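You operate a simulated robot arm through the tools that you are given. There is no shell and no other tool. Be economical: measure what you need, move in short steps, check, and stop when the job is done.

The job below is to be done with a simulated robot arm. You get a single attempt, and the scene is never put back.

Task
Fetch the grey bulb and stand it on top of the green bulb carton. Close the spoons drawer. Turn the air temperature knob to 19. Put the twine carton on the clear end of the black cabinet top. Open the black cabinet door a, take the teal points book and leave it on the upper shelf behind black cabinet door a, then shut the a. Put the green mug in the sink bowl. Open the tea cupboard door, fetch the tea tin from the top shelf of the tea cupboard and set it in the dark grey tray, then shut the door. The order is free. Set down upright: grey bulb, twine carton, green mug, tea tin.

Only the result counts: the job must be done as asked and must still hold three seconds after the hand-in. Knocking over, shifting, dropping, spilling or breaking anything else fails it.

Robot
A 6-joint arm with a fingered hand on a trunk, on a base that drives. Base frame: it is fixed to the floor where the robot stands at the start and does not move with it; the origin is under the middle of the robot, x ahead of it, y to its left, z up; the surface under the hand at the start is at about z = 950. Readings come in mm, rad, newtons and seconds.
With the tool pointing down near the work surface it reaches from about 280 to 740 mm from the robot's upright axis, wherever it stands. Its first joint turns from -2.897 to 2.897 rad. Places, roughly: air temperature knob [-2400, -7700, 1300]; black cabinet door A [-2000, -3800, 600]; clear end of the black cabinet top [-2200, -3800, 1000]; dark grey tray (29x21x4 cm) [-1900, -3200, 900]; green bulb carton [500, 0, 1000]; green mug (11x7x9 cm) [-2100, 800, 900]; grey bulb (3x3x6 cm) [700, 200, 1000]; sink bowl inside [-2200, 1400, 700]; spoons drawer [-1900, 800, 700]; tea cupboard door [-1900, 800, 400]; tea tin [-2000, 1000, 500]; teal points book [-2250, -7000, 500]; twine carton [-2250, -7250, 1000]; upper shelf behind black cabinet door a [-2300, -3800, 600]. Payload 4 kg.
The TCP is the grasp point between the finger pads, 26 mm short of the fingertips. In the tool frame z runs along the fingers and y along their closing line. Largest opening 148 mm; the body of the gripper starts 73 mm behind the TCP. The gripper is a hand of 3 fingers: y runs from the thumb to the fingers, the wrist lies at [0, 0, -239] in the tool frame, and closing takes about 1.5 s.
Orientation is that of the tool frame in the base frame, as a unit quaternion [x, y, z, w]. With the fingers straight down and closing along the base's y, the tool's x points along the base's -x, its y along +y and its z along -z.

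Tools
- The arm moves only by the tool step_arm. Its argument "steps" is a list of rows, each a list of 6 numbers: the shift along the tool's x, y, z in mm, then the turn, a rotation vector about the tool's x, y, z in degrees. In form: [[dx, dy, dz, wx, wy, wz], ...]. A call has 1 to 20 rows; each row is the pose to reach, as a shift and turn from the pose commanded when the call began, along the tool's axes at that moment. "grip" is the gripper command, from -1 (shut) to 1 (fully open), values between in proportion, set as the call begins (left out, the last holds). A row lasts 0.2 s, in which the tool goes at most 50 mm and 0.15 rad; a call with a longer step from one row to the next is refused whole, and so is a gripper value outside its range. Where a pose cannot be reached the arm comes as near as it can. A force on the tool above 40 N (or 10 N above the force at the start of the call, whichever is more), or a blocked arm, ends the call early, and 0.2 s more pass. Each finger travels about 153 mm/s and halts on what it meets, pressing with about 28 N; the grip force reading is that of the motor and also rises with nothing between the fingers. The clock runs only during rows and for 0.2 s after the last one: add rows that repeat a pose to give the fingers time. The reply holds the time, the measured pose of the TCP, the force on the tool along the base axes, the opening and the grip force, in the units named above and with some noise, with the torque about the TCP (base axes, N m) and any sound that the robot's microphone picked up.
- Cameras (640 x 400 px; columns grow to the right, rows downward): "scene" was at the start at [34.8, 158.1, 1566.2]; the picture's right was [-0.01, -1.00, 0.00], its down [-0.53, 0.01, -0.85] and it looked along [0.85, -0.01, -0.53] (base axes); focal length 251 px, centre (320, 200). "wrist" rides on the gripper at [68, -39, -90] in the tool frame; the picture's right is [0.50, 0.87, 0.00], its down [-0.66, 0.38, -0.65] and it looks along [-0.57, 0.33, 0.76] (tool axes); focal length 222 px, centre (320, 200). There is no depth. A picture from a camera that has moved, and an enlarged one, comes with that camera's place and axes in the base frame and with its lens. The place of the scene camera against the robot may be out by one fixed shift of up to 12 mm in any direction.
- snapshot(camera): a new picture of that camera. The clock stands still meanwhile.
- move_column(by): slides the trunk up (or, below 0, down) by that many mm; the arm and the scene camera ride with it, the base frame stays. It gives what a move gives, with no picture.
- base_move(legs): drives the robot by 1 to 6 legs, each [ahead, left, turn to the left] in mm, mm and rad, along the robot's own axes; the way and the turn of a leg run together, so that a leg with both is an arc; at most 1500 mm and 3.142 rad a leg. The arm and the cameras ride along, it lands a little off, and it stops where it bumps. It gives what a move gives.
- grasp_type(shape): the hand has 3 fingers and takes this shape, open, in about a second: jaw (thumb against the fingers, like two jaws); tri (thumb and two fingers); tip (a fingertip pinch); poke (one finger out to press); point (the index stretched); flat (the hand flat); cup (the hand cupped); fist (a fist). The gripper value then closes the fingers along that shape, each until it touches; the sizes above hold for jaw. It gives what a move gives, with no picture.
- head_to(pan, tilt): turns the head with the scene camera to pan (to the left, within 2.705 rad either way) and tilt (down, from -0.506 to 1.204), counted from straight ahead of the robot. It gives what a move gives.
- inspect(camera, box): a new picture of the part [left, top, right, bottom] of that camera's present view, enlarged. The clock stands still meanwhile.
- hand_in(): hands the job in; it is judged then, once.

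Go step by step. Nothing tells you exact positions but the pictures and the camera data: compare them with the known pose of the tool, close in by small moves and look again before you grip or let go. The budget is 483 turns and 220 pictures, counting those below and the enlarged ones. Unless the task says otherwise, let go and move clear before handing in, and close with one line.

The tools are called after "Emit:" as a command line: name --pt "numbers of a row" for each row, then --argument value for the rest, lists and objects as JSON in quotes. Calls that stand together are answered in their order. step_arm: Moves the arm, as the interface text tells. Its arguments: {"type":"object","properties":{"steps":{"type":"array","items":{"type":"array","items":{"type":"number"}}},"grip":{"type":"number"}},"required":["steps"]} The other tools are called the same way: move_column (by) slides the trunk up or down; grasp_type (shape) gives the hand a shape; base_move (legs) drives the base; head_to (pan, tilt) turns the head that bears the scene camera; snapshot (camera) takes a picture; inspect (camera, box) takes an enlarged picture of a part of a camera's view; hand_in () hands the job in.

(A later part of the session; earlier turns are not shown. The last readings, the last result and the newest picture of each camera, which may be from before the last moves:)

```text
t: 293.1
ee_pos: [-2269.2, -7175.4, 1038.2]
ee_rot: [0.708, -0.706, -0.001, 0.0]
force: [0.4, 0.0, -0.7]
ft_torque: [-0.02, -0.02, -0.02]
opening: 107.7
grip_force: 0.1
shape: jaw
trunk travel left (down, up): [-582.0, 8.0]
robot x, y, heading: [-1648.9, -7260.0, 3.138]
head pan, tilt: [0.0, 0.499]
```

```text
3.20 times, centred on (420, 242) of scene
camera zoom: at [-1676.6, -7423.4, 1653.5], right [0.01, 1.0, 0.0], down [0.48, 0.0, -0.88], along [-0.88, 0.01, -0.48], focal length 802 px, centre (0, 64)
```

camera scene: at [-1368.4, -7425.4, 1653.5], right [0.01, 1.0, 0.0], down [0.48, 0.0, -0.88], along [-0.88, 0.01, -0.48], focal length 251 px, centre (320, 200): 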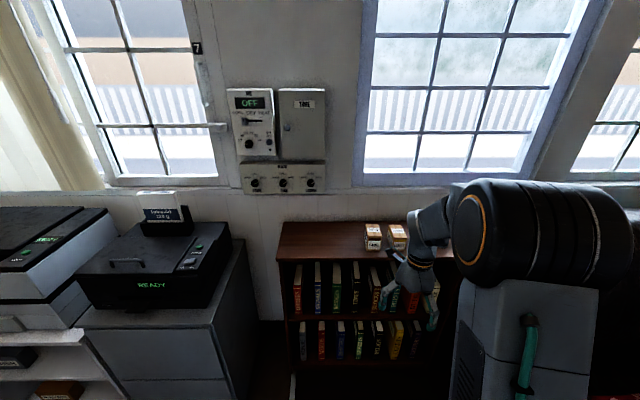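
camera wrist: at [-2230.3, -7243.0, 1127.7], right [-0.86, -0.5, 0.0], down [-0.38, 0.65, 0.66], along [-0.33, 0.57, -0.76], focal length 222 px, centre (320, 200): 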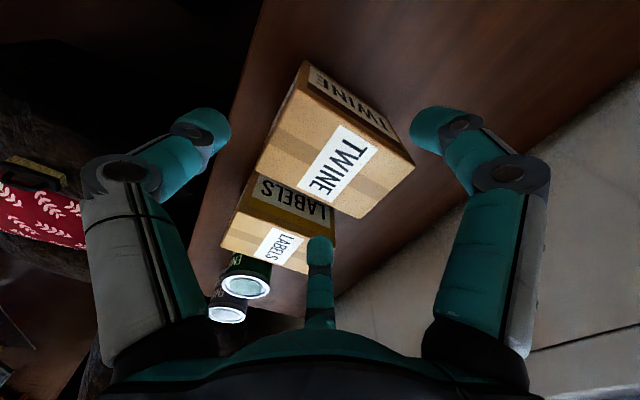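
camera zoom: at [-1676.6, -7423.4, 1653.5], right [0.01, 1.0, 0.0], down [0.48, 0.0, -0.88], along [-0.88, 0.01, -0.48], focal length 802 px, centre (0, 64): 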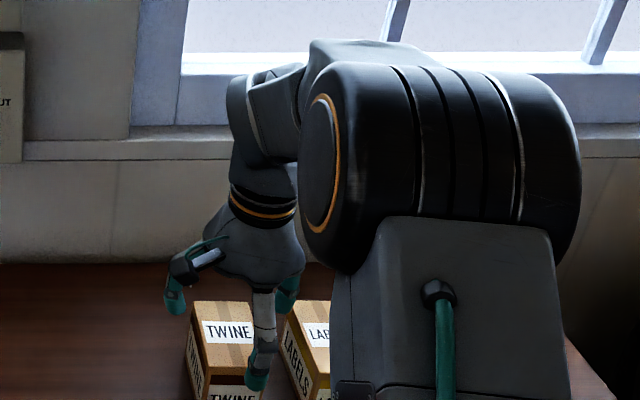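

Fingers straddle the box well with clearance to LABELS. Descending and gripping.

Emit:
step_arm --pt "0 0 25 0 0 0" --pt "0 0 50 0 0 0" --pt "0 0 72 0 0 0" --pt "0 0 72 0 0 0"

Emit:
step_arm --pt "0 0 0 0 0 0" --pt "0 0 0 0 0 0" --pt "0 0 0 0 0 0" --pt "0 0 0 0 0 0" --pt "0 0 0 0 0 0" --grip -1

Emit:
snapshot --camera "wrist"

```text
t: 294.1
ee_pos: [-2270.0, -7175.8, 966.5]
ee_rot: [0.708, -0.706, 0.0, -0.001]
force: [0.5, 0.7, 0.0]
ft_torque: [-0.01, 0.02, 0.04]
opening: 108.0
grip_force: 0.1
shape: jaw
trunk travel left (down, up): [-582.0, 8.0]
robot x, y, heading: [-1652.8, -7259.7, 3.133]
head pan, tilt: [0.0, 0.499]
```

```text
t: 295.3
ee_pos: [-2270.9, -7175.5, 967.2]
ee_rot: [0.708, -0.706, -0.001, -0.001]
force: [-0.5, -0.5, 0.5]
ft_torque: [0.03, -0.01, 0.02]
opening: 62.6
grip_force: 27.8
shape: jaw
trunk travel left (down, up): [-582.0, 8.0]
robot x, y, heading: [-1651.0, -7259.4, 3.132]
head pan, tilt: [0.0, 0.499]
```

```text
85 pictures are left
camera wrist: at [-2230.7, -7243.1, 1056.3], right [-0.86, -0.5, 0.0], down [-0.38, 0.65, 0.66], along [-0.33, 0.57, -0.76], focal length 222 px, centre (320, 200)
```

wrist: 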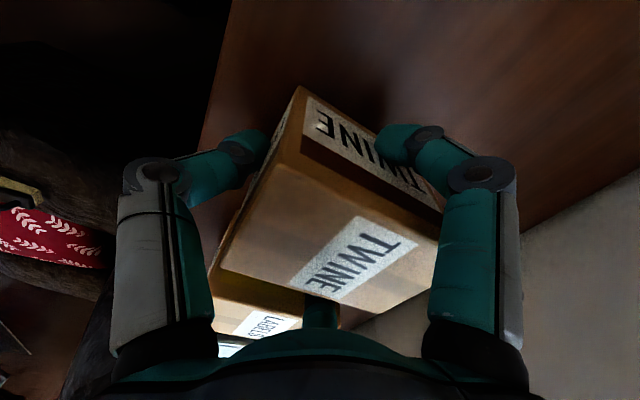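

Gripped. Lifting straight up.

Emit:
step_arm --pt "0 0 -20 0 0 0" --pt "0 0 -45 0 0 0" --pt "0 0 -75 0 0 0" --pt "0 0 -110 0 0 0" --pt "0 0 -110 0 0 0"

Emit:
snapshot --camera "wrist"

```text
t: 296.5
ee_pos: [-2270.9, -7174.9, 1075.4]
ee_rot: [0.708, -0.707, -0.002, 0.0]
force: [0.6, -0.2, -1.2]
ft_torque: [0.05, 0.01, 0.05]
opening: 62.8
grip_force: 27.8
shape: jaw
trunk travel left (down, up): [-582.0, 8.0]
robot x, y, heading: [-1652.2, -7259.9, 3.137]
head pan, tilt: [0.0, 0.499]
```

```text
84 pictures are left
camera wrist: at [-2229.6, -7242.9, 1166.5], right [-0.86, -0.5, 0.0], down [-0.38, 0.65, 0.66], along [-0.33, 0.57, -0.76], focal length 222 px, centre (320, 200)
```

wrist: 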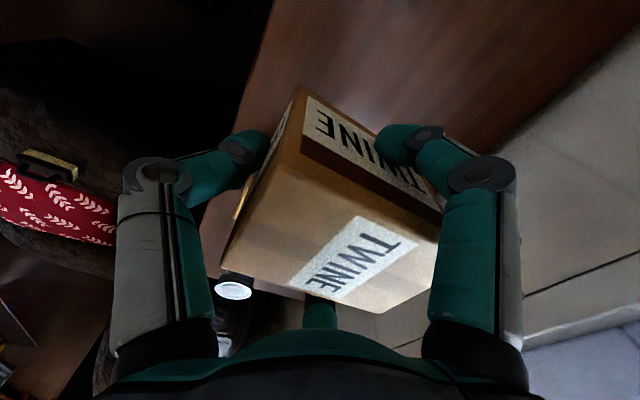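

Held firmly. I back out and drive along the room toward the black cabinet.

Emit:
base_move --legs '[[-900, 0, 0], [0, -1450, 0], [0, -1450, 0], [0, -250, 0]]'

Emit:
snapshot --camera "scene"

Emit:
snapshot --camera "wrist"

```text
t: 316.3
ee_pos: [-1328.2, -4021.9, 1077.4]
ee_rot: [-0.705, 0.709, 0.001, -0.001]
force: [0.0, -0.1, -2.4]
ft_torque: [0.0, -0.01, -0.02]
opening: 62.3
grip_force: 28.0
shape: jaw
trunk travel left (down, up): [-582.0, 8.0]
robot x, y, heading: [-710.6, -4116.2, 3.127]
head pan, tilt: [0.0, 0.499]
```

```text
83 pictures are left
camera scene: at [-738.8, -4275.3, 1653.5], right [0.02, 1.0, 0.0], down [0.48, -0.01, -0.88], along [-0.88, 0.01, -0.48], focal length 251 px, centre (320, 200)
```

scene: 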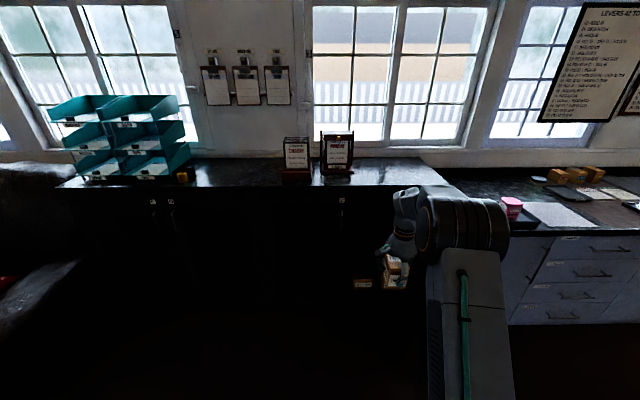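

```text
82 pictures are left
camera wrist: at [-1290.2, -4089.9, 1166.1], right [-0.87, -0.49, 0.0], down [-0.37, 0.66, 0.66], along [-0.32, 0.57, -0.76], focal length 222 px, centre (320, 200)
```

wrist: 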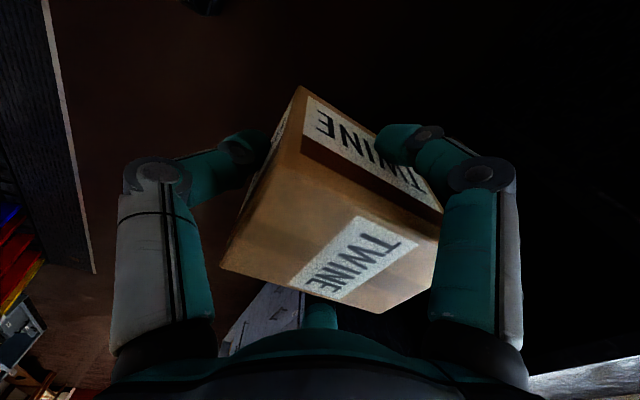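

I shift the load to the robot's right and raise it, so I can stand clear of the open door while placing it.

Emit:
step_arm --pt "0 0 -30 0 0 0" --pt "-30 -8 -50 0 0 0" --pt "-70 -20 -58 0 0 0" --pt "-110 -30 -62 0 0 0" --pt "-150 -40 -62 0 0 0" --pt "-190 -50 -62 0 0 0" --pt "-216 -60 -62 0 0 0" --pt "-216 -60 -62 0 0 0"

Emit:
base_move --legs '[[0, 0, 0.012], [640, -40, 0]]'

Emit:
snapshot --camera "scene"

```text
t: 318.1
ee_pos: [-1268.1, -3805.6, 1138.8]
ee_rot: [-0.704, 0.71, 0.0, 0.001]
force: [1.6, -0.9, -2.2]
ft_torque: [-0.03, 0.0, -0.02]
opening: 62.1
grip_force: 27.5
shape: jaw
trunk travel left (down, up): [-582.0, 8.0]
robot x, y, heading: [-710.9, -4112.0, 3.128]
head pan, tilt: [0.0, 0.499]
```

```text
t: 322.0
ee_pos: [-1915.2, -3771.3, 1137.6]
ee_rot: [0.71, -0.705, 0.0, 0.0]
force: [-0.8, 0.9, -2.0]
ft_torque: [0.01, -0.02, 0.02]
opening: 62.3
grip_force: 27.7
shape: jaw
trunk travel left (down, up): [-582.0, 8.0]
robot x, y, heading: [-1353.7, -4070.1, 3.133]
head pan, tilt: [0.0, 0.499]
```

```text
81 pictures are left
camera scene: at [-1379.8, -4234.0, 1653.5], right [0.0, 1.0, 0.0], down [0.48, 0.0, -0.88], along [-0.88, 0.0, -0.48], focal length 251 px, centre (320, 200)
```

scene: 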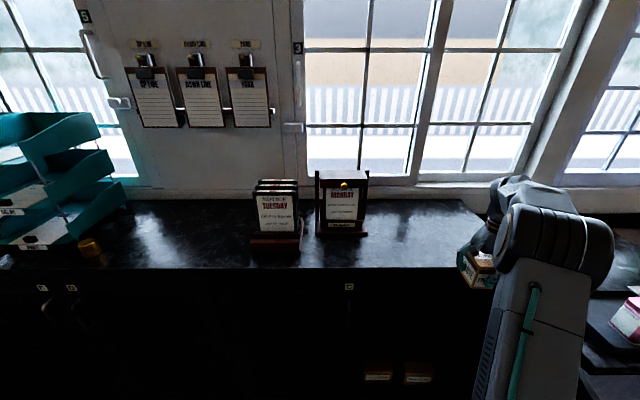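

Emit:
base_move --legs '[[245, 0, 0]]'

Emit:
snapshot --camera "scene"

Emit:
snapshot --camera "wrist"

```text
t: 323.8
ee_pos: [-2158.5, -3769.9, 1138.0]
ee_rot: [0.708, -0.706, -0.001, 0.0]
force: [0.8, 0.6, -1.7]
ft_torque: [0.0, -0.04, 0.0]
opening: 62.1
grip_force: 28.3
shape: jaw
trunk travel left (down, up): [-582.0, 8.0]
robot x, y, heading: [-1595.8, -4069.9, 3.137]
head pan, tilt: [0.0, 0.499]
```

```text
80 pictures are left
camera scene: at [-1624.0, -4233.0, 1653.5], right [0.0, 1.0, 0.0], down [0.48, 0.0, -0.88], along [-0.88, 0.0, -0.48], focal length 251 px, centre (320, 200)
```

scene: 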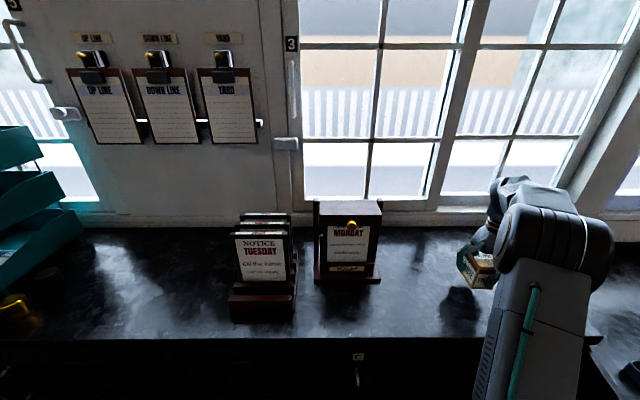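

```text
79 pictures are left
camera wrist: at [-2118.5, -3837.2, 1227.0], right [-0.86, -0.5, 0.0], down [-0.38, 0.65, 0.66], along [-0.33, 0.57, -0.76], focal length 222 px, centre (320, 200)
```

wrist: 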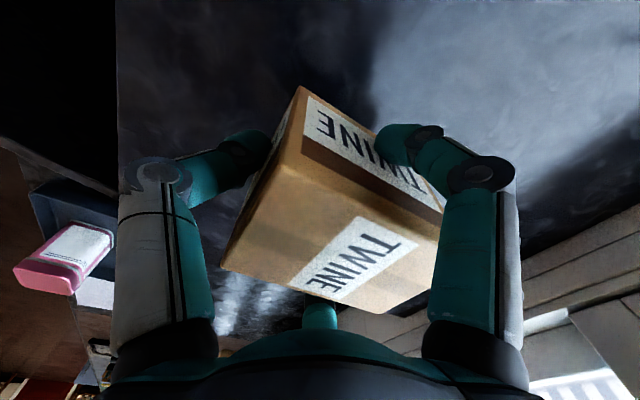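

Emit:
step_arm --pt "8 15 0 0 0 0" --pt "12 25 10 0 0 0" --pt "12 25 22 0 0 0" --pt "12 25 27 0 0 0" --pt "12 25 30 0 0 0" --pt "12 25 33 0 0 0" --pt "12 25 36 0 0 0"

Emit:
inspect --camera "scene" --box '[420, 200, 580, 320]'

```text
t: 325.4
ee_pos: [-2183.1, -3781.5, 1101.2]
ee_rot: [0.708, -0.706, -0.001, -0.001]
force: [0.7, 0.5, -2.3]
ft_torque: [0.0, -0.01, 0.04]
opening: 62.3
grip_force: 28.0
shape: jaw
trunk travel left (down, up): [-582.0, 8.0]
robot x, y, heading: [-1599.2, -4068.9, 3.141]
head pan, tilt: [0.0, 0.499]
```

```text
3.33 times, centred on (500, 260) of scene
camera zoom: at [-1623.4, -4233.1, 1653.5], right [0.0, 1.0, 0.0], down [0.48, 0.0, -0.88], along [-0.88, 0.0, -0.48], focal length 835 px, centre (-280, 0)
```

zoom: 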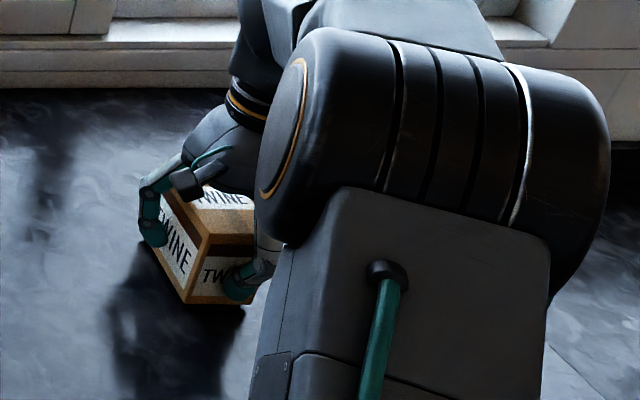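

Not yet touching; finer lowering until contact.

Emit:
step_arm --pt "0 0 3 0 0 0" --pt "0 0 6 0 0 0" --pt "0 0 9 0 0 0" --pt "0 0 12 0 0 0" --pt "0 0 15 0 0 0"

Emit:
inspect --camera "scene" --box '[420, 200, 580, 320]'

```text
t: 326.6
ee_pos: [-2183.2, -3781.2, 1093.7]
ee_rot: [0.708, -0.706, -0.007, 0.002]
force: [4.0, -2.3, 20.9]
ft_torque: [-0.23, -0.3, 0.01]
opening: 63.5
grip_force: 27.7
shape: jaw
trunk travel left (down, up): [-582.0, 8.0]
robot x, y, heading: [-1598.2, -4070.3, 3.138]
head pan, tilt: [0.0, 0.499]
stopped in row 5: the force on the tool passed its limit at 42 N (the readings are from after the stop); the commanded pose is now the measured one
```

```text
3.33 times, centred on (500, 260) of scene
camera zoom: at [-1620.6, -4234.4, 1653.4], right [0.0, 1.0, 0.0], down [0.48, 0.0, -0.88], along [-0.88, 0.0, -0.48], focal length 835 px, centre (-280, 0)
```

zoom: 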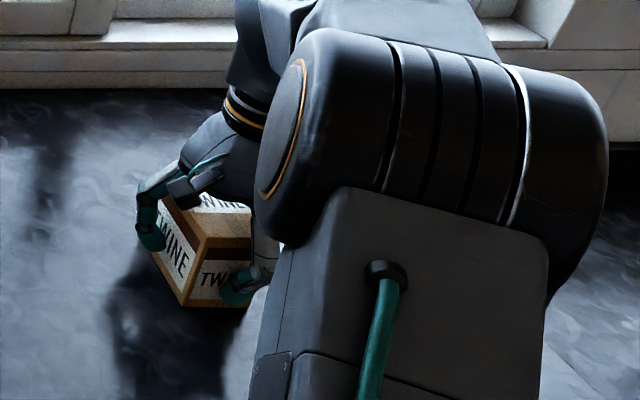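

Contact. Ease up slightly and release.

Emit:
step_arm --pt "0 0 -1.5 0 0 0" --pt "0 0 -1.5 0 0 0"

Emit:
step_arm --pt "0 0 0 0 0 0" --pt "0 0 0 0 0 0" --pt "0 0 0 0 0 0" --pt "0 0 -25 0 0 0" --pt "0 0 -50 0 0 0" --pt "0 -8 -80 0 0 0" --grip 0.5

Emit:
snapshot --camera "wrist"

```text
t: 327.2
ee_pos: [-2183.2, -3781.4, 1094.9]
ee_rot: [0.708, -0.706, -0.006, 0.002]
force: [2.1, -1.5, 22.2]
ft_torque: [-0.21, -0.25, 0.03]
opening: 63.8
grip_force: 27.8
shape: jaw
trunk travel left (down, up): [-582.0, 8.0]
robot x, y, heading: [-1597.2, -4069.4, 3.134]
head pan, tilt: [0.0, 0.499]
```

```text
t: 328.6
ee_pos: [-2174.5, -3780.1, 1173.6]
ee_rot: [0.709, -0.706, -0.004, 0.001]
force: [-0.6, -0.8, 0.0]
ft_torque: [0.02, 0.01, 0.0]
opening: 110.9
grip_force: 0.0
shape: jaw
trunk travel left (down, up): [-582.0, 8.0]
robot x, y, heading: [-1593.3, -4068.9, 3.135]
head pan, tilt: [0.0, 0.499]
```

```text
76 pictures are left
camera wrist: at [-2134.0, -3848.6, 1261.9], right [-0.86, -0.5, 0.0], down [-0.38, 0.65, 0.66], along [-0.33, 0.57, -0.75], focal length 222 px, centre (320, 200)
```

wrist: 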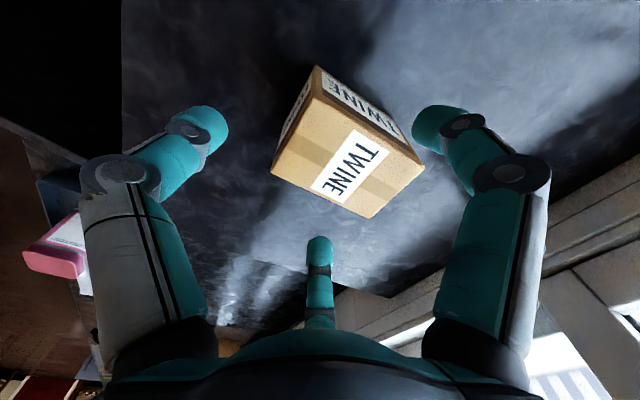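

The twine carton stands on the clear end. I back out and look into the open cabinet for the upper shelf.

Emit:
base_move --legs '[[-700, 0, 0]]'

Emit:
move_column --by -400

Emit:
head_to --pan -0.25 --tilt 0.35

Emit:
snapshot --camera "scene"

```text
t: 332.5
ee_pos: [-1471.4, -3786.8, 1171.9]
ee_rot: [0.711, -0.703, -0.006, 0.001]
force: [-0.4, -0.4, -0.1]
ft_torque: [-0.02, 0.01, 0.0]
opening: 110.6
grip_force: 0.1
shape: jaw
trunk travel left (down, up): [-582.0, 8.0]
robot x, y, heading: [-891.5, -4069.4, -3.144]
head pan, tilt: [0.0, 0.499]
```

```text
t: 336.3
ee_pos: [-1469.8, -3785.9, 771.1]
ee_rot: [0.711, -0.703, -0.006, 0.001]
force: [-0.6, 0.3, -0.2]
ft_torque: [-0.01, -0.03, -0.04]
opening: 110.8
grip_force: 0.0
shape: jaw
trunk travel left (down, up): [-182.0, 408.0]
robot x, y, heading: [-889.6, -4070.7, -3.141]
head pan, tilt: [0.0, 0.499]
```

```text
t: 337.1
ee_pos: [-1471.1, -3786.3, 773.2]
ee_rot: [0.711, -0.703, -0.005, 0.001]
force: [0.0, -0.7, 0.4]
ft_torque: [-0.01, 0.01, 0.0]
opening: 110.6
grip_force: 0.1
shape: jaw
trunk travel left (down, up): [-182.0, 408.0]
robot x, y, heading: [-892.5, -4068.5, -3.139]
head pan, tilt: [-0.25, 0.351]
```

```text
75 pictures are left
camera scene: at [-915.1, -4210.8, 1267.1], right [0.24, 0.97, 0.0], down [0.33, -0.08, -0.94], along [-0.91, 0.23, -0.34], focal length 251 px, centre (320, 200)
```

scene: 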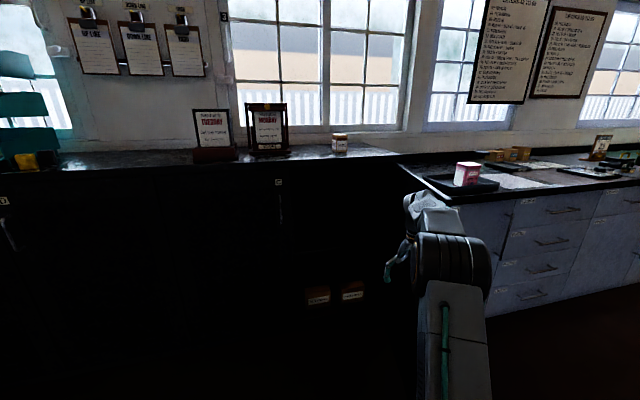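

Emit:
inspect --camera "scene" --box '[260, 140, 420, 340]'

```text
2.00 times, centred on (340, 240) of scene
camera zoom: at [-915.1, -4210.8, 1267.1], right [0.24, 0.97, 0.0], down [0.33, -0.08, -0.94], along [-0.91, 0.23, -0.34], focal length 501 px, centre (280, 120)
```

zoom: 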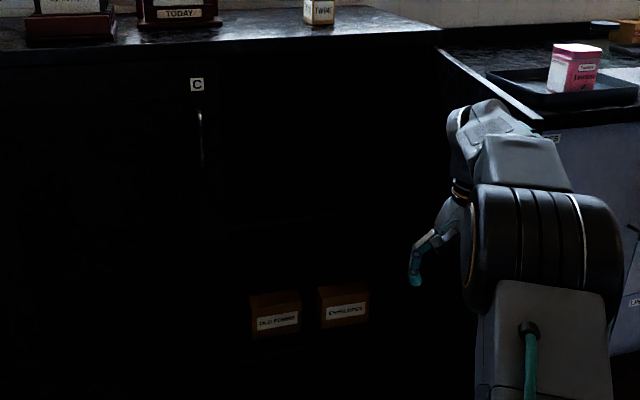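

The interior is dark; I'll examine the shelf closely later. Now I head off for the teal POINTS book, first moving clear of door A.

Emit:
base_move --legs '[[100, 0, 0], [0, 1400, 0], [0, 1400, 0]]'

Emit:
step_arm --pt "0 0 0 0 0 8.2" --pt "0 0 0 0 0 16.4" --pt "0 0 0 0 0 24.6" --pt "0 0 0 0 0 32.8" --pt "0 0 0 0 0 41" --pt "0 0 0 0 0 49.2" --pt "0 0 0 0 0 57.4" --pt "0 0 0 0 0 65.6" --pt "0 0 0 0 0 73.8" --pt "0 0 0 0 0 82" --pt "0 0 0 0 0 90"

```text
t: 351.4
ee_pos: [-1555.9, -6595.7, 772.0]
ee_rot: [0.714, -0.7, -0.005, 0.001]
force: [0.2, 0.1, -0.7]
ft_torque: [0.0, 0.0, 0.02]
opening: 110.8
grip_force: 0.1
shape: jaw
trunk travel left (down, up): [-182.0, 408.0]
robot x, y, heading: [-972.2, -6871.8, -3.131]
head pan, tilt: [-0.25, 0.351]
```

```text
t: 353.8
ee_pos: [-1555.6, -6596.3, 772.7]
ee_rot: [-0.007, 1.0, 0.003, -0.003]
force: [0.1, 1.4, -0.1]
ft_torque: [-0.01, -0.01, 0.01]
opening: 110.5
grip_force: 0.1
shape: jaw
trunk travel left (down, up): [-182.0, 408.0]
robot x, y, heading: [-975.7, -6879.1, -3.131]
head pan, tilt: [-0.25, 0.351]
```

Emit:
step_arm --pt "0 0 0 0 8.2 0" --pt "0 0 0 0 16.4 0" --pt "0 0 0 0 24.6 0" --pt "0 0 0 0 32.8 0" --pt "0 0 0 0 41 0" --pt "0 0 0 0 49.2 0" --pt "0 0 0 0 57.4 0" --pt "0 0 0 0 65.6 0" --pt "0 0 0 0 73.8 0" --pt "0 0 0 0 82 0" --pt "0 0 0 0 90 0" --pt "0 0 0 0 90 0"

```text
t: 356.4
ee_pos: [-1556.4, -6595.8, 772.0]
ee_rot: [0.008, -0.703, 0.004, 0.711]
force: [-0.4, 0.5, 0.3]
ft_torque: [-0.01, 0.01, 0.0]
opening: 110.8
grip_force: 0.0
shape: jaw
trunk travel left (down, up): [-182.0, 408.0]
robot x, y, heading: [-972.3, -6875.5, -3.134]
head pan, tilt: [-0.25, 0.351]
```

Emit:
step_arm --pt "0 -45 0 0 0 0" --pt "0 -90 0 0 0 0" --pt "0 -135 0 0 0 0" --pt "0 -180 0 0 0 0" --pt "0 -180 0 0 0 0" --grip 0.6

Emit:
move_column --by -127

Emit:
base_move --legs '[[0, 0, -0.008], [300, 265, 0]]'

Emit:
snapshot --camera "wrist"

Emit:
head_to --pan -0.1 --tilt 0.5

Emit:
snapshot --camera "scene"

```text
t: 357.6
ee_pos: [-1551.5, -6775.8, 771.0]
ee_rot: [0.008, -0.704, 0.003, 0.71]
force: [1.1, -0.2, 0.1]
ft_torque: [-0.04, 0.03, 0.03]
opening: 118.1
grip_force: 0.1
shape: jaw
trunk travel left (down, up): [-182.0, 408.0]
robot x, y, heading: [-974.0, -6874.4, -3.132]
head pan, tilt: [-0.25, 0.351]
```

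```text
t: 359.2
ee_pos: [-1553.6, -6775.4, 644.1]
ee_rot: [0.009, -0.704, 0.005, 0.71]
force: [-0.3, -0.2, 0.1]
ft_torque: [-0.05, -0.01, -0.02]
opening: 118.2
grip_force: 0.0
shape: jaw
trunk travel left (down, up): [-55.0, 535.0]
robot x, y, heading: [-971.1, -6874.8, -3.136]
head pan, tilt: [-0.25, 0.351]
```

```text
t: 362.0
ee_pos: [-1850.4, -7037.3, 644.6]
ee_rot: [0.006, -0.705, 0.002, 0.71]
force: [0.1, -0.1, 0.7]
ft_torque: [-0.01, 0.01, -0.01]
opening: 117.9
grip_force: 0.1
shape: jaw
trunk travel left (down, up): [-55.0, 535.0]
robot x, y, heading: [-1270.8, -7141.3, -3.138]
head pan, tilt: [-0.25, 0.351]
```

```text
73 pictures are left
camera wrist: at [-1758.0, -7075.0, 710.3], right [0.0, 0.86, 0.5], down [0.64, 0.39, -0.66], along [-0.76, 0.32, -0.56], focal length 222 px, centre (320, 200)
```

wrist: 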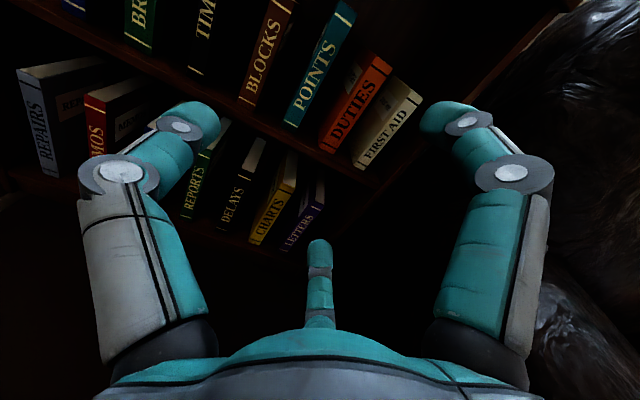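

```text
t: 362.7
ee_pos: [-1849.4, -7037.0, 643.2]
ee_rot: [0.006, -0.704, 0.002, 0.71]
force: [-0.3, -0.4, 0.5]
ft_torque: [-0.01, 0.0, -0.02]
opening: 118.2
grip_force: 0.1
shape: jaw
trunk travel left (down, up): [-55.0, 535.0]
robot x, y, heading: [-1270.3, -7139.8, -3.139]
head pan, tilt: [-0.099, 0.499]
```

```text
72 pictures are left
camera scene: at [-1296.7, -7296.4, 1126.5], right [0.1, 1.0, 0.0], down [0.48, -0.05, -0.88], along [-0.87, 0.09, -0.48], focal length 251 px, centre (320, 200)
```

scene: 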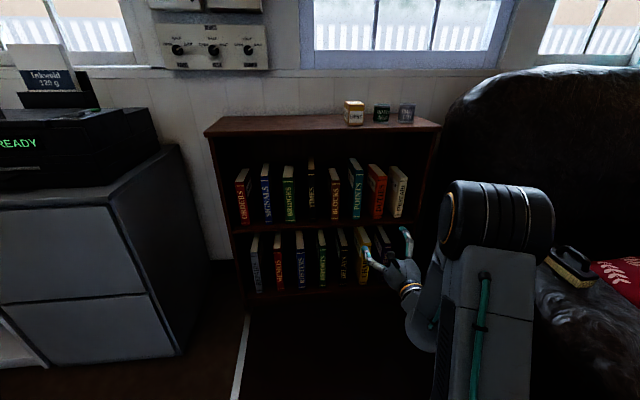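

Emit:
inspect --camera "wrist" --box '[220, 0, 420, 170]'

Emit:
inspect --camera "scene" --box '[300, 140, 440, 230]'

```text
2.35 times, centred on (320, 85) of wrist
camera zoom: at [-1758.0, -7075.0, 710.3], right [0.0, 0.86, 0.5], down [0.64, 0.39, -0.66], along [-0.76, 0.32, -0.56], focal length 523 px, centre (320, 471)
```

zoom: 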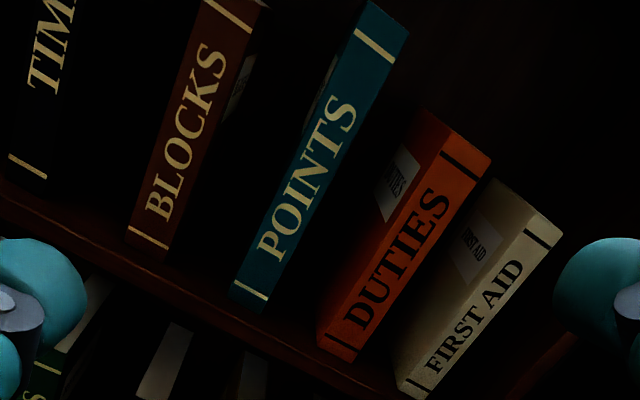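

```text
4.44 times, centred on (370, 185) of scene
camera zoom: at [-1296.7, -7296.4, 1126.5], right [0.1, 1.0, 0.0], down [0.48, -0.05, -0.88], along [-0.87, 0.09, -0.48], focal length 1114 px, centre (98, 267)
```

zoom: 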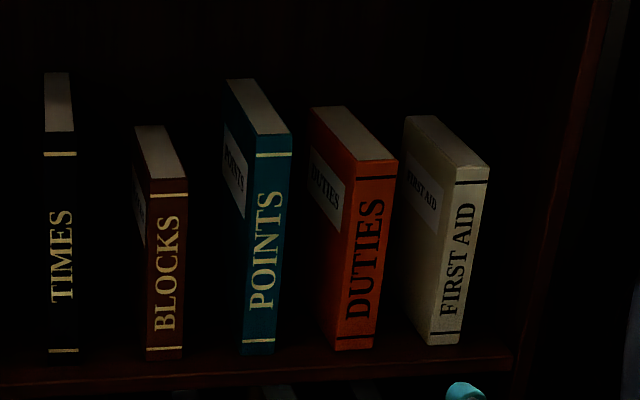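

POINTS: spine x≈−2250, centre y≈−7036, z 496–740, ~37 thick, with ~60 mm gaps either side. Approaching.

Emit:
base_move --legs '[[250, -16, 0]]'

Emit:
snapshot --camera "wrist"

```text
t: 364.5
ee_pos: [-2099.3, -7018.9, 644.0]
ee_rot: [0.005, -0.704, 0.001, 0.71]
force: [0.6, -0.4, 0.2]
ft_torque: [-0.03, 0.0, 0.0]
opening: 118.0
grip_force: 0.1
shape: jaw
trunk travel left (down, up): [-55.0, 535.0]
robot x, y, heading: [-1521.5, -7123.6, 3.143]
head pan, tilt: [-0.099, 0.499]
```

```text
69 pictures are left
camera wrist: at [-2007.3, -7057.8, 710.3], right [0.0, 0.86, 0.5], down [0.65, 0.39, -0.66], along [-0.76, 0.32, -0.56], focal length 222 px, centre (320, 200)
```

wrist: 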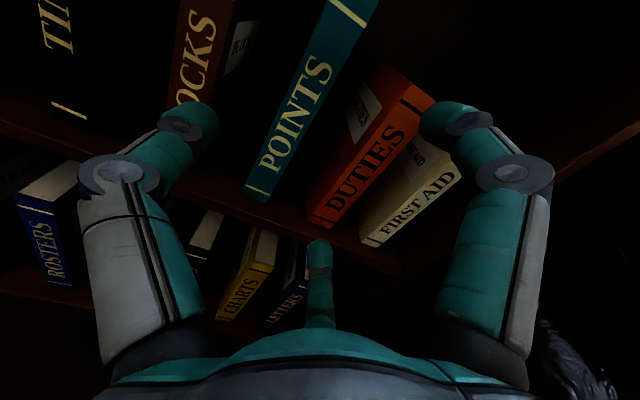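

Emit:
step_arm --pt "-5 -3 40 0 0 0" --pt "-10 -3 80 0 0 0" --pt "-14 -3 110 0 0 0" --pt "-14 -3 120 0 0 0" --pt "-14 -3 120 0 0 0"

Emit:
snapshot --camera "wrist"

```text
t: 365.7
ee_pos: [-2219.2, -7022.1, 630.5]
ee_rot: [0.004, -0.704, 0.001, 0.71]
force: [-0.4, 0.1, 0.9]
ft_torque: [0.0, 0.01, 0.01]
opening: 118.2
grip_force: 0.1
shape: jaw
trunk travel left (down, up): [-55.0, 535.0]
robot x, y, heading: [-1518.6, -7127.7, 3.143]
head pan, tilt: [-0.099, 0.499]
```

```text
68 pictures are left
camera wrist: at [-2127.7, -7061.1, 697.6], right [0.0, 0.86, 0.5], down [0.65, 0.39, -0.66], along [-0.76, 0.32, -0.56], focal length 222 px, centre (320, 200)
```

wrist: 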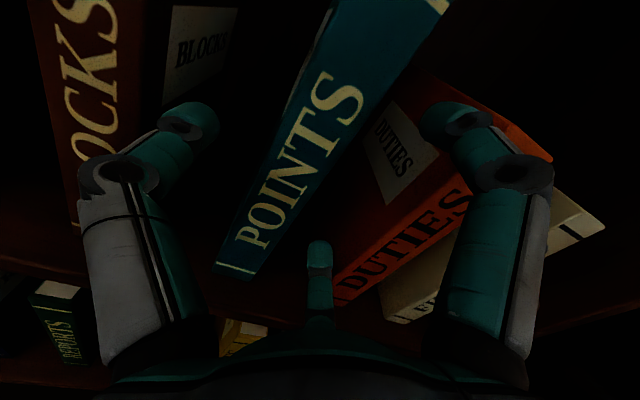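

All three fingers line up with the gaps. Advancing and closing.

Emit:
step_arm --pt "0 0 15 0 0 0" --pt "0 0 30 0 0 0" --pt "0 0 42 0 0 0" --pt "0 0 50 0 0 0" --pt "0 0 50 0 0 0"

Emit:
step_arm --pt "0 0 0 0 0 0" --pt "0 0 0 0 0 0" --pt "0 0 0 0 0 0" --pt "0 0 0 0 0 0" --pt "0 0 0 0 0 0" --pt "0 0 0 0 0 0" --pt "0 0 0 0 0 0" --grip -1

Emit:
snapshot --camera "wrist"

```text
t: 366.9
ee_pos: [-2268.2, -7023.2, 631.1]
ee_rot: [0.005, -0.704, 0.001, 0.71]
force: [-0.4, 0.7, 0.0]
ft_torque: [-0.01, -0.01, 0.02]
opening: 118.3
grip_force: 0.0
shape: jaw
trunk travel left (down, up): [-55.0, 535.0]
robot x, y, heading: [-1521.9, -7126.4, 3.141]
head pan, tilt: [-0.099, 0.499]
```

```text
t: 368.5
ee_pos: [-2268.6, -7023.6, 631.9]
ee_rot: [0.005, -0.704, 0.001, 0.71]
force: [-3.4, 0.9, 0.1]
ft_torque: [-0.01, -0.01, 0.05]
opening: 36.3
grip_force: 28.1
shape: jaw
trunk travel left (down, up): [-55.0, 535.0]
robot x, y, heading: [-1522.9, -7128.8, 3.142]
head pan, tilt: [-0.099, 0.499]
```

```text
67 pictures are left
camera wrist: at [-2177.4, -7062.2, 698.1], right [0.0, 0.86, 0.5], down [0.65, 0.39, -0.66], along [-0.76, 0.32, -0.56], focal length 222 px, centre (320, 200)
```

wrist: 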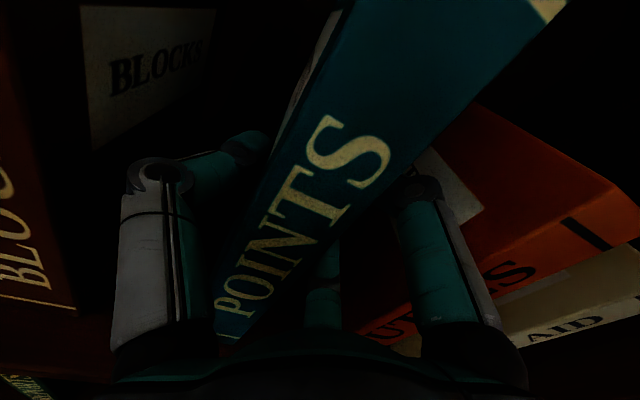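

Gripped at 36 mm. Lift slightly, then draw it out.

Emit:
step_arm --pt "5 0 0 0 0 0" --pt "10 0 0 0 0 0" --pt "15 0 0 0 0 0" --pt "18 0 0 0 0 0" --pt "18 0 0 0 0 0"

Emit:
snapshot --camera "wrist"

```text
t: 369.7
ee_pos: [-2267.6, -7023.4, 648.1]
ee_rot: [0.004, -0.705, 0.001, 0.709]
force: [-0.4, -0.5, -9.0]
ft_torque: [0.12, -0.28, -0.01]
opening: 36.1
grip_force: 27.5
shape: jaw
trunk travel left (down, up): [-55.0, 535.0]
robot x, y, heading: [-1517.4, -7124.6, 3.144]
head pan, tilt: [-0.099, 0.499]
```

```text
66 pictures are left
camera wrist: at [-2177.6, -7062.3, 715.2], right [0.0, 0.86, 0.5], down [0.65, 0.39, -0.66], along [-0.76, 0.32, -0.56], focal length 222 px, centre (320, 200)
```

wrist: 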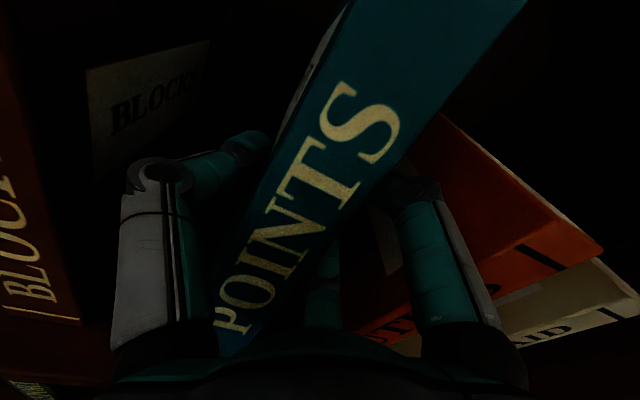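

Emit:
step_arm --pt "8 0 0 0 0 0" --pt "16 0 0 0 0 0" --pt "24 0 0 0 0 0" --pt "24 0 0 0 0 0"

Emit:
snapshot --camera "wrist"

Emit:
inspect --camera "scene" --box '[300, 120, 480, 260]'

```text
t: 370.7
ee_pos: [-2269.1, -7024.3, 673.7]
ee_rot: [0.005, -0.705, 0.002, 0.709]
force: [0.1, -0.3, -8.5]
ft_torque: [0.13, -0.34, 0.02]
opening: 36.1
grip_force: 28.1
shape: jaw
trunk travel left (down, up): [-55.0, 535.0]
robot x, y, heading: [-1522.7, -7126.5, 3.142]
head pan, tilt: [-0.099, 0.499]
```

```text
65 pictures are left
camera wrist: at [-2177.4, -7062.7, 739.8], right [0.0, 0.86, 0.5], down [0.65, 0.39, -0.66], along [-0.76, 0.32, -0.56], focal length 222 px, centre (320, 200)
```

wrist: 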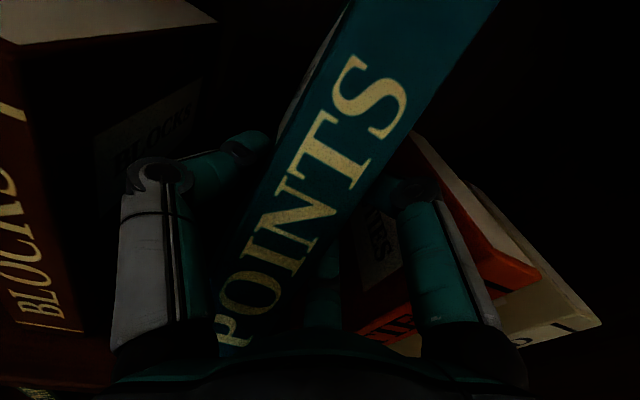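

```text
2.86 times, centred on (390, 190) of scene
camera zoom: at [-1547.4, -7280.4, 1126.5], right [0.1, 0.99, 0.0], down [0.48, -0.05, -0.88], along [-0.87, 0.09, -0.48], focal length 716 px, centre (120, 229)
```

zoom: 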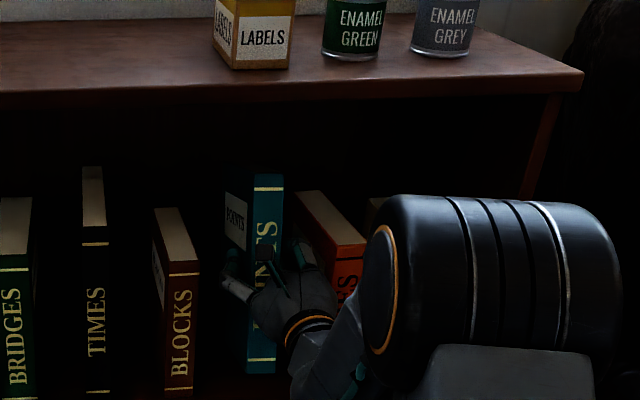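

The book's rear droops somewhat. I raise it a bit more and draw it out by driving back.

Emit:
step_arm --pt "10 0 0 0 0 0" --pt "20 0 0 0 0 0" --pt "30 0 0 0 0 0" --pt "35 0 0 0 0 0" --pt "35 0 0 0 0 0"

Emit:
base_move --legs '[[-300, 0, 0]]'

Emit:
snapshot --camera "scene"

Emit:
snapshot --camera "wrist"

```text
t: 371.9
ee_pos: [-2268.6, -7023.6, 708.4]
ee_rot: [0.004, -0.705, 0.001, 0.709]
force: [0.2, 0.1, -9.3]
ft_torque: [0.15, -0.31, 0.01]
opening: 36.0
grip_force: 27.5
shape: jaw
trunk travel left (down, up): [-55.0, 535.0]
robot x, y, heading: [-1521.5, -7126.4, 3.14]
head pan, tilt: [-0.099, 0.499]
```

```text
t: 374.0
ee_pos: [-1968.1, -7025.4, 709.4]
ee_rot: [0.005, -0.705, 0.002, 0.709]
force: [0.2, 0.0, -9.4]
ft_torque: [0.1, -0.34, -0.04]
opening: 36.1
grip_force: 27.9
shape: jaw
trunk travel left (down, up): [-55.0, 535.0]
robot x, y, heading: [-1223.9, -7125.1, -3.14]
head pan, tilt: [-0.099, 0.499]
```

```text
63 pictures are left
camera scene: at [-1245.6, -7280.3, 1126.5], right [0.1, 1.0, 0.0], down [0.48, -0.05, -0.88], along [-0.87, 0.08, -0.48], focal length 251 px, centre (320, 200)
```

scene: 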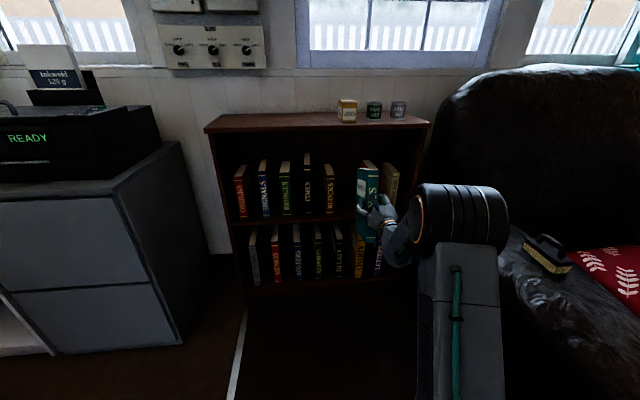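

```text
62 pictures are left
camera wrist: at [-1876.3, -7064.3, 774.6], right [-0.01, 0.86, 0.5], down [0.65, 0.39, -0.66], along [-0.76, 0.32, -0.56], focal length 222 px, centre (320, 200)
```

wrist: 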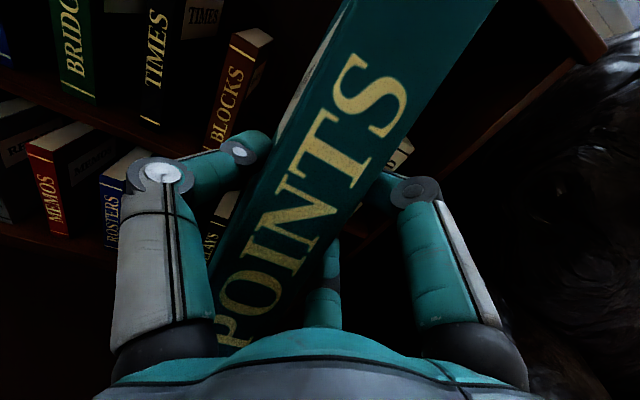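

Emit:
base_move --legs '[[-430, 0, 0]]'

Emit:
inspect --camera "scene" --box '[220, 100, 460, 270]'

```text
t: 376.6
ee_pos: [-1536.1, -7025.2, 708.5]
ee_rot: [0.005, -0.705, 0.001, 0.709]
force: [0.4, -0.4, -8.7]
ft_torque: [0.12, -0.36, -0.01]
opening: 35.9
grip_force: 27.9
shape: jaw
trunk travel left (down, up): [-55.0, 535.0]
robot x, y, heading: [-784.0, -7127.1, -3.14]
head pan, tilt: [-0.099, 0.499]
```

```text
2.35 times, centred on (340, 185) of scene
camera zoom: at [-812.6, -7279.0, 1126.5], right [0.1, 1.0, 0.0], down [0.48, -0.05, -0.88], along [-0.87, 0.08, -0.48], focal length 590 px, centre (273, 235)
```

zoom: 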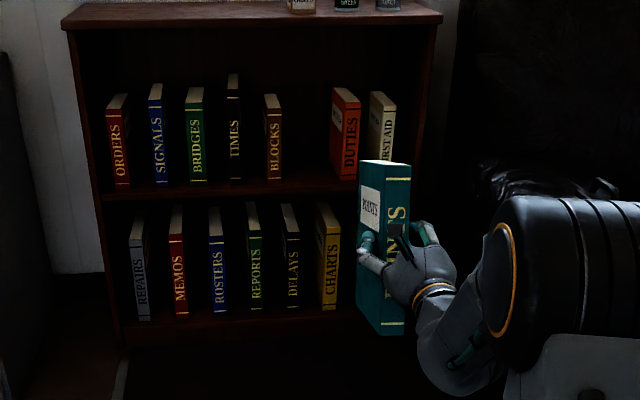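

All other books are still in place. The book droops about 9°, so I pitch the hand up to level it, swing it to the right, and raise it for travel.

Emit:
step_arm --pt "0 30 -10 0 4 0" --pt "0 70 -20 0 9 0" --pt "0 110 -30 0 9 0" --pt "0 150 -40 0 9 0" --pt "0 150 -40 0 9 0"

Emit:
move_column --by 400

```text
t: 377.8
ee_pos: [-1495.8, -6875.1, 708.9]
ee_rot: [0.006, -0.647, 0.003, 0.763]
force: [-0.2, 0.5, -8.3]
ft_torque: [0.14, -0.33, 0.01]
opening: 35.9
grip_force: 28.2
shape: jaw
trunk travel left (down, up): [-55.0, 535.0]
robot x, y, heading: [-788.4, -7126.1, -3.136]
head pan, tilt: [-0.099, 0.499]
```

```text
t: 381.6
ee_pos: [-1495.9, -6874.9, 1108.4]
ee_rot: [0.006, -0.646, 0.003, 0.763]
force: [0.3, -0.3, -8.7]
ft_torque: [0.13, -0.36, 0.04]
opening: 36.1
grip_force: 28.2
shape: jaw
trunk travel left (down, up): [-455.0, 135.0]
robot x, y, heading: [-788.5, -7124.0, -3.137]
head pan, tilt: [-0.099, 0.499]
```

Emit:
base_move --legs '[[-100, 0, 0], [0, -1490, 0], [0, -1490, 0]]'

Emit:
head_to --pan -0.15 --tilt 0.5

Emit:
snapshot --camera "scene"

```text
t: 396.8
ee_pos: [-1437.5, -3893.4, 1107.8]
ee_rot: [0.011, -0.647, 0.01, 0.763]
force: [-0.6, -0.7, -8.3]
ft_torque: [0.12, -0.32, -0.02]
opening: 36.1
grip_force: 28.1
shape: jaw
trunk travel left (down, up): [-455.0, 135.0]
robot x, y, heading: [-722.2, -4131.6, -3.117]
head pan, tilt: [-0.099, 0.499]
```

```text
t: 397.4
ee_pos: [-1437.0, -3894.0, 1107.6]
ee_rot: [0.011, -0.647, 0.009, 0.762]
force: [-0.6, -0.6, -9.1]
ft_torque: [0.15, -0.35, -0.01]
opening: 36.2
grip_force: 28.1
shape: jaw
trunk travel left (down, up): [-455.0, 135.0]
robot x, y, heading: [-721.8, -4130.6, -3.119]
head pan, tilt: [-0.15, 0.499]
```

```text
60 pictures are left
camera scene: at [-746.1, -4281.9, 1526.5], right [0.13, 0.99, 0.0], down [0.48, -0.06, -0.88], along [-0.87, 0.11, -0.48], focal length 251 px, centre (320, 200)
```

scene: 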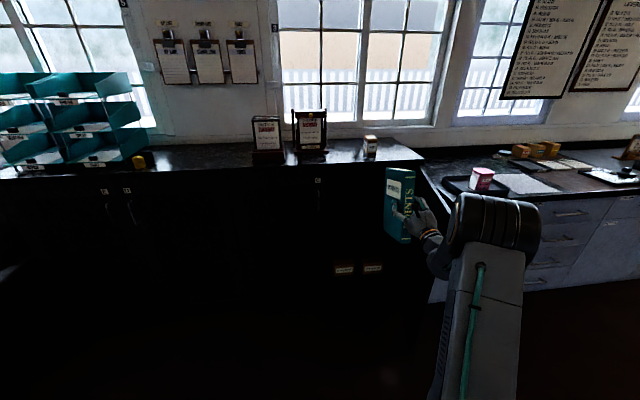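

Emit:
inspect --camera "scene" --box '[310, 165, 430, 285]'

```text
3.33 times, centred on (370, 225) of scene
camera zoom: at [-746.1, -4281.9, 1526.5], right [0.13, 0.99, 0.0], down [0.48, -0.06, -0.88], along [-0.87, 0.11, -0.48], focal length 835 px, centre (153, 117)
```

zoom: 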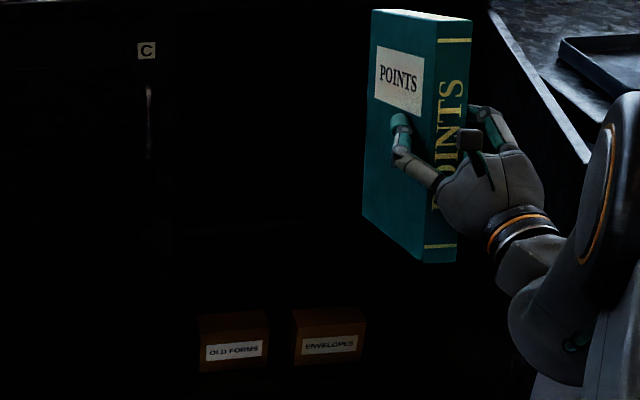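

The book is level. The faint shelf edge fits z≈595. I lower the trunk so the book bottom is at about z 660 and take a look.

Emit:
move_column --by -310

Emit:
base_move --legs '[[0, 0, -0.024], [330, 0, 0]]'

Emit:
snapshot --camera "wrist"

Emit:
snapshot --camera "scene"

```text
t: 400.5
ee_pos: [-1436.1, -3894.1, 797.5]
ee_rot: [0.013, -0.647, 0.011, 0.762]
force: [-0.4, -0.5, -9.2]
ft_torque: [0.14, -0.3, -0.01]
opening: 35.9
grip_force: 27.5
shape: jaw
trunk travel left (down, up): [-145.0, 445.0]
robot x, y, heading: [-723.2, -4134.3, -3.125]
head pan, tilt: [-0.15, 0.499]
```

```text
t: 403.0
ee_pos: [-1759.9, -3879.5, 797.3]
ee_rot: [0.005, -0.647, 0.002, 0.762]
force: [0.8, -0.1, -7.9]
ft_torque: [0.15, -0.35, 0.01]
opening: 36.2
grip_force: 27.9
shape: jaw
trunk travel left (down, up): [-145.0, 445.0]
robot x, y, heading: [-1047.5, -4130.8, -3.136]
head pan, tilt: [-0.15, 0.499]
```

```text
58 pictures are left
camera wrist: at [-1659.1, -3917.8, 849.6], right [0.07, 0.86, 0.5], down [0.54, 0.39, -0.75], along [-0.84, 0.32, -0.43], focal length 222 px, centre (320, 200)
```

wrist: 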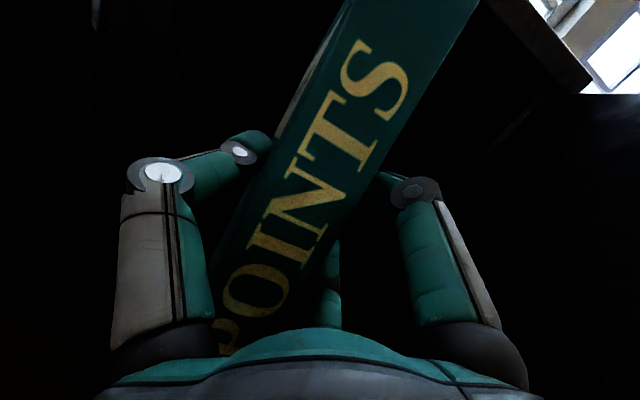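

```text
57 pictures are left
camera scene: at [-1076.7, -4280.7, 1216.5], right [0.15, 0.99, 0.0], down [0.47, -0.07, -0.88], along [-0.87, 0.13, -0.48], focal length 251 px, centre (320, 200)
```

scene: 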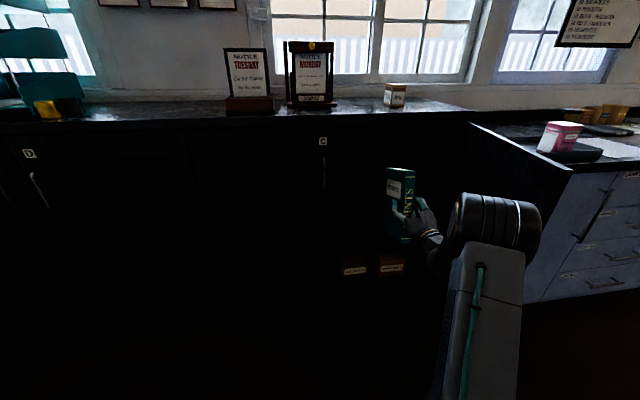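

Emit:
inspect --camera "scene" --box '[310, 120, 470, 300]'

```text
2.22 times, centred on (390, 210) of scene
camera zoom: at [-1076.7, -4280.7, 1216.5], right [0.15, 0.99, 0.0], down [0.47, -0.07, -0.88], along [-0.87, 0.13, -0.48], focal length 557 px, centre (164, 178)
```

zoom: 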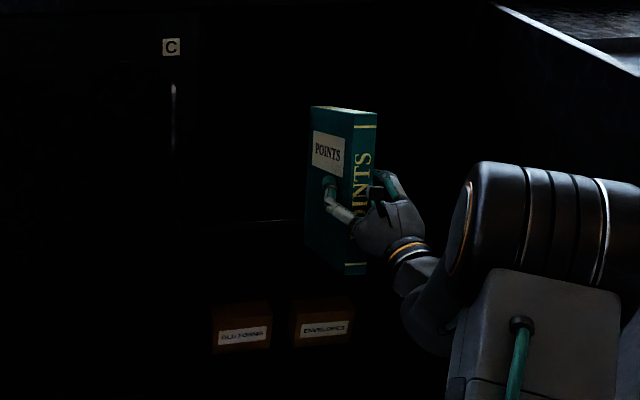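

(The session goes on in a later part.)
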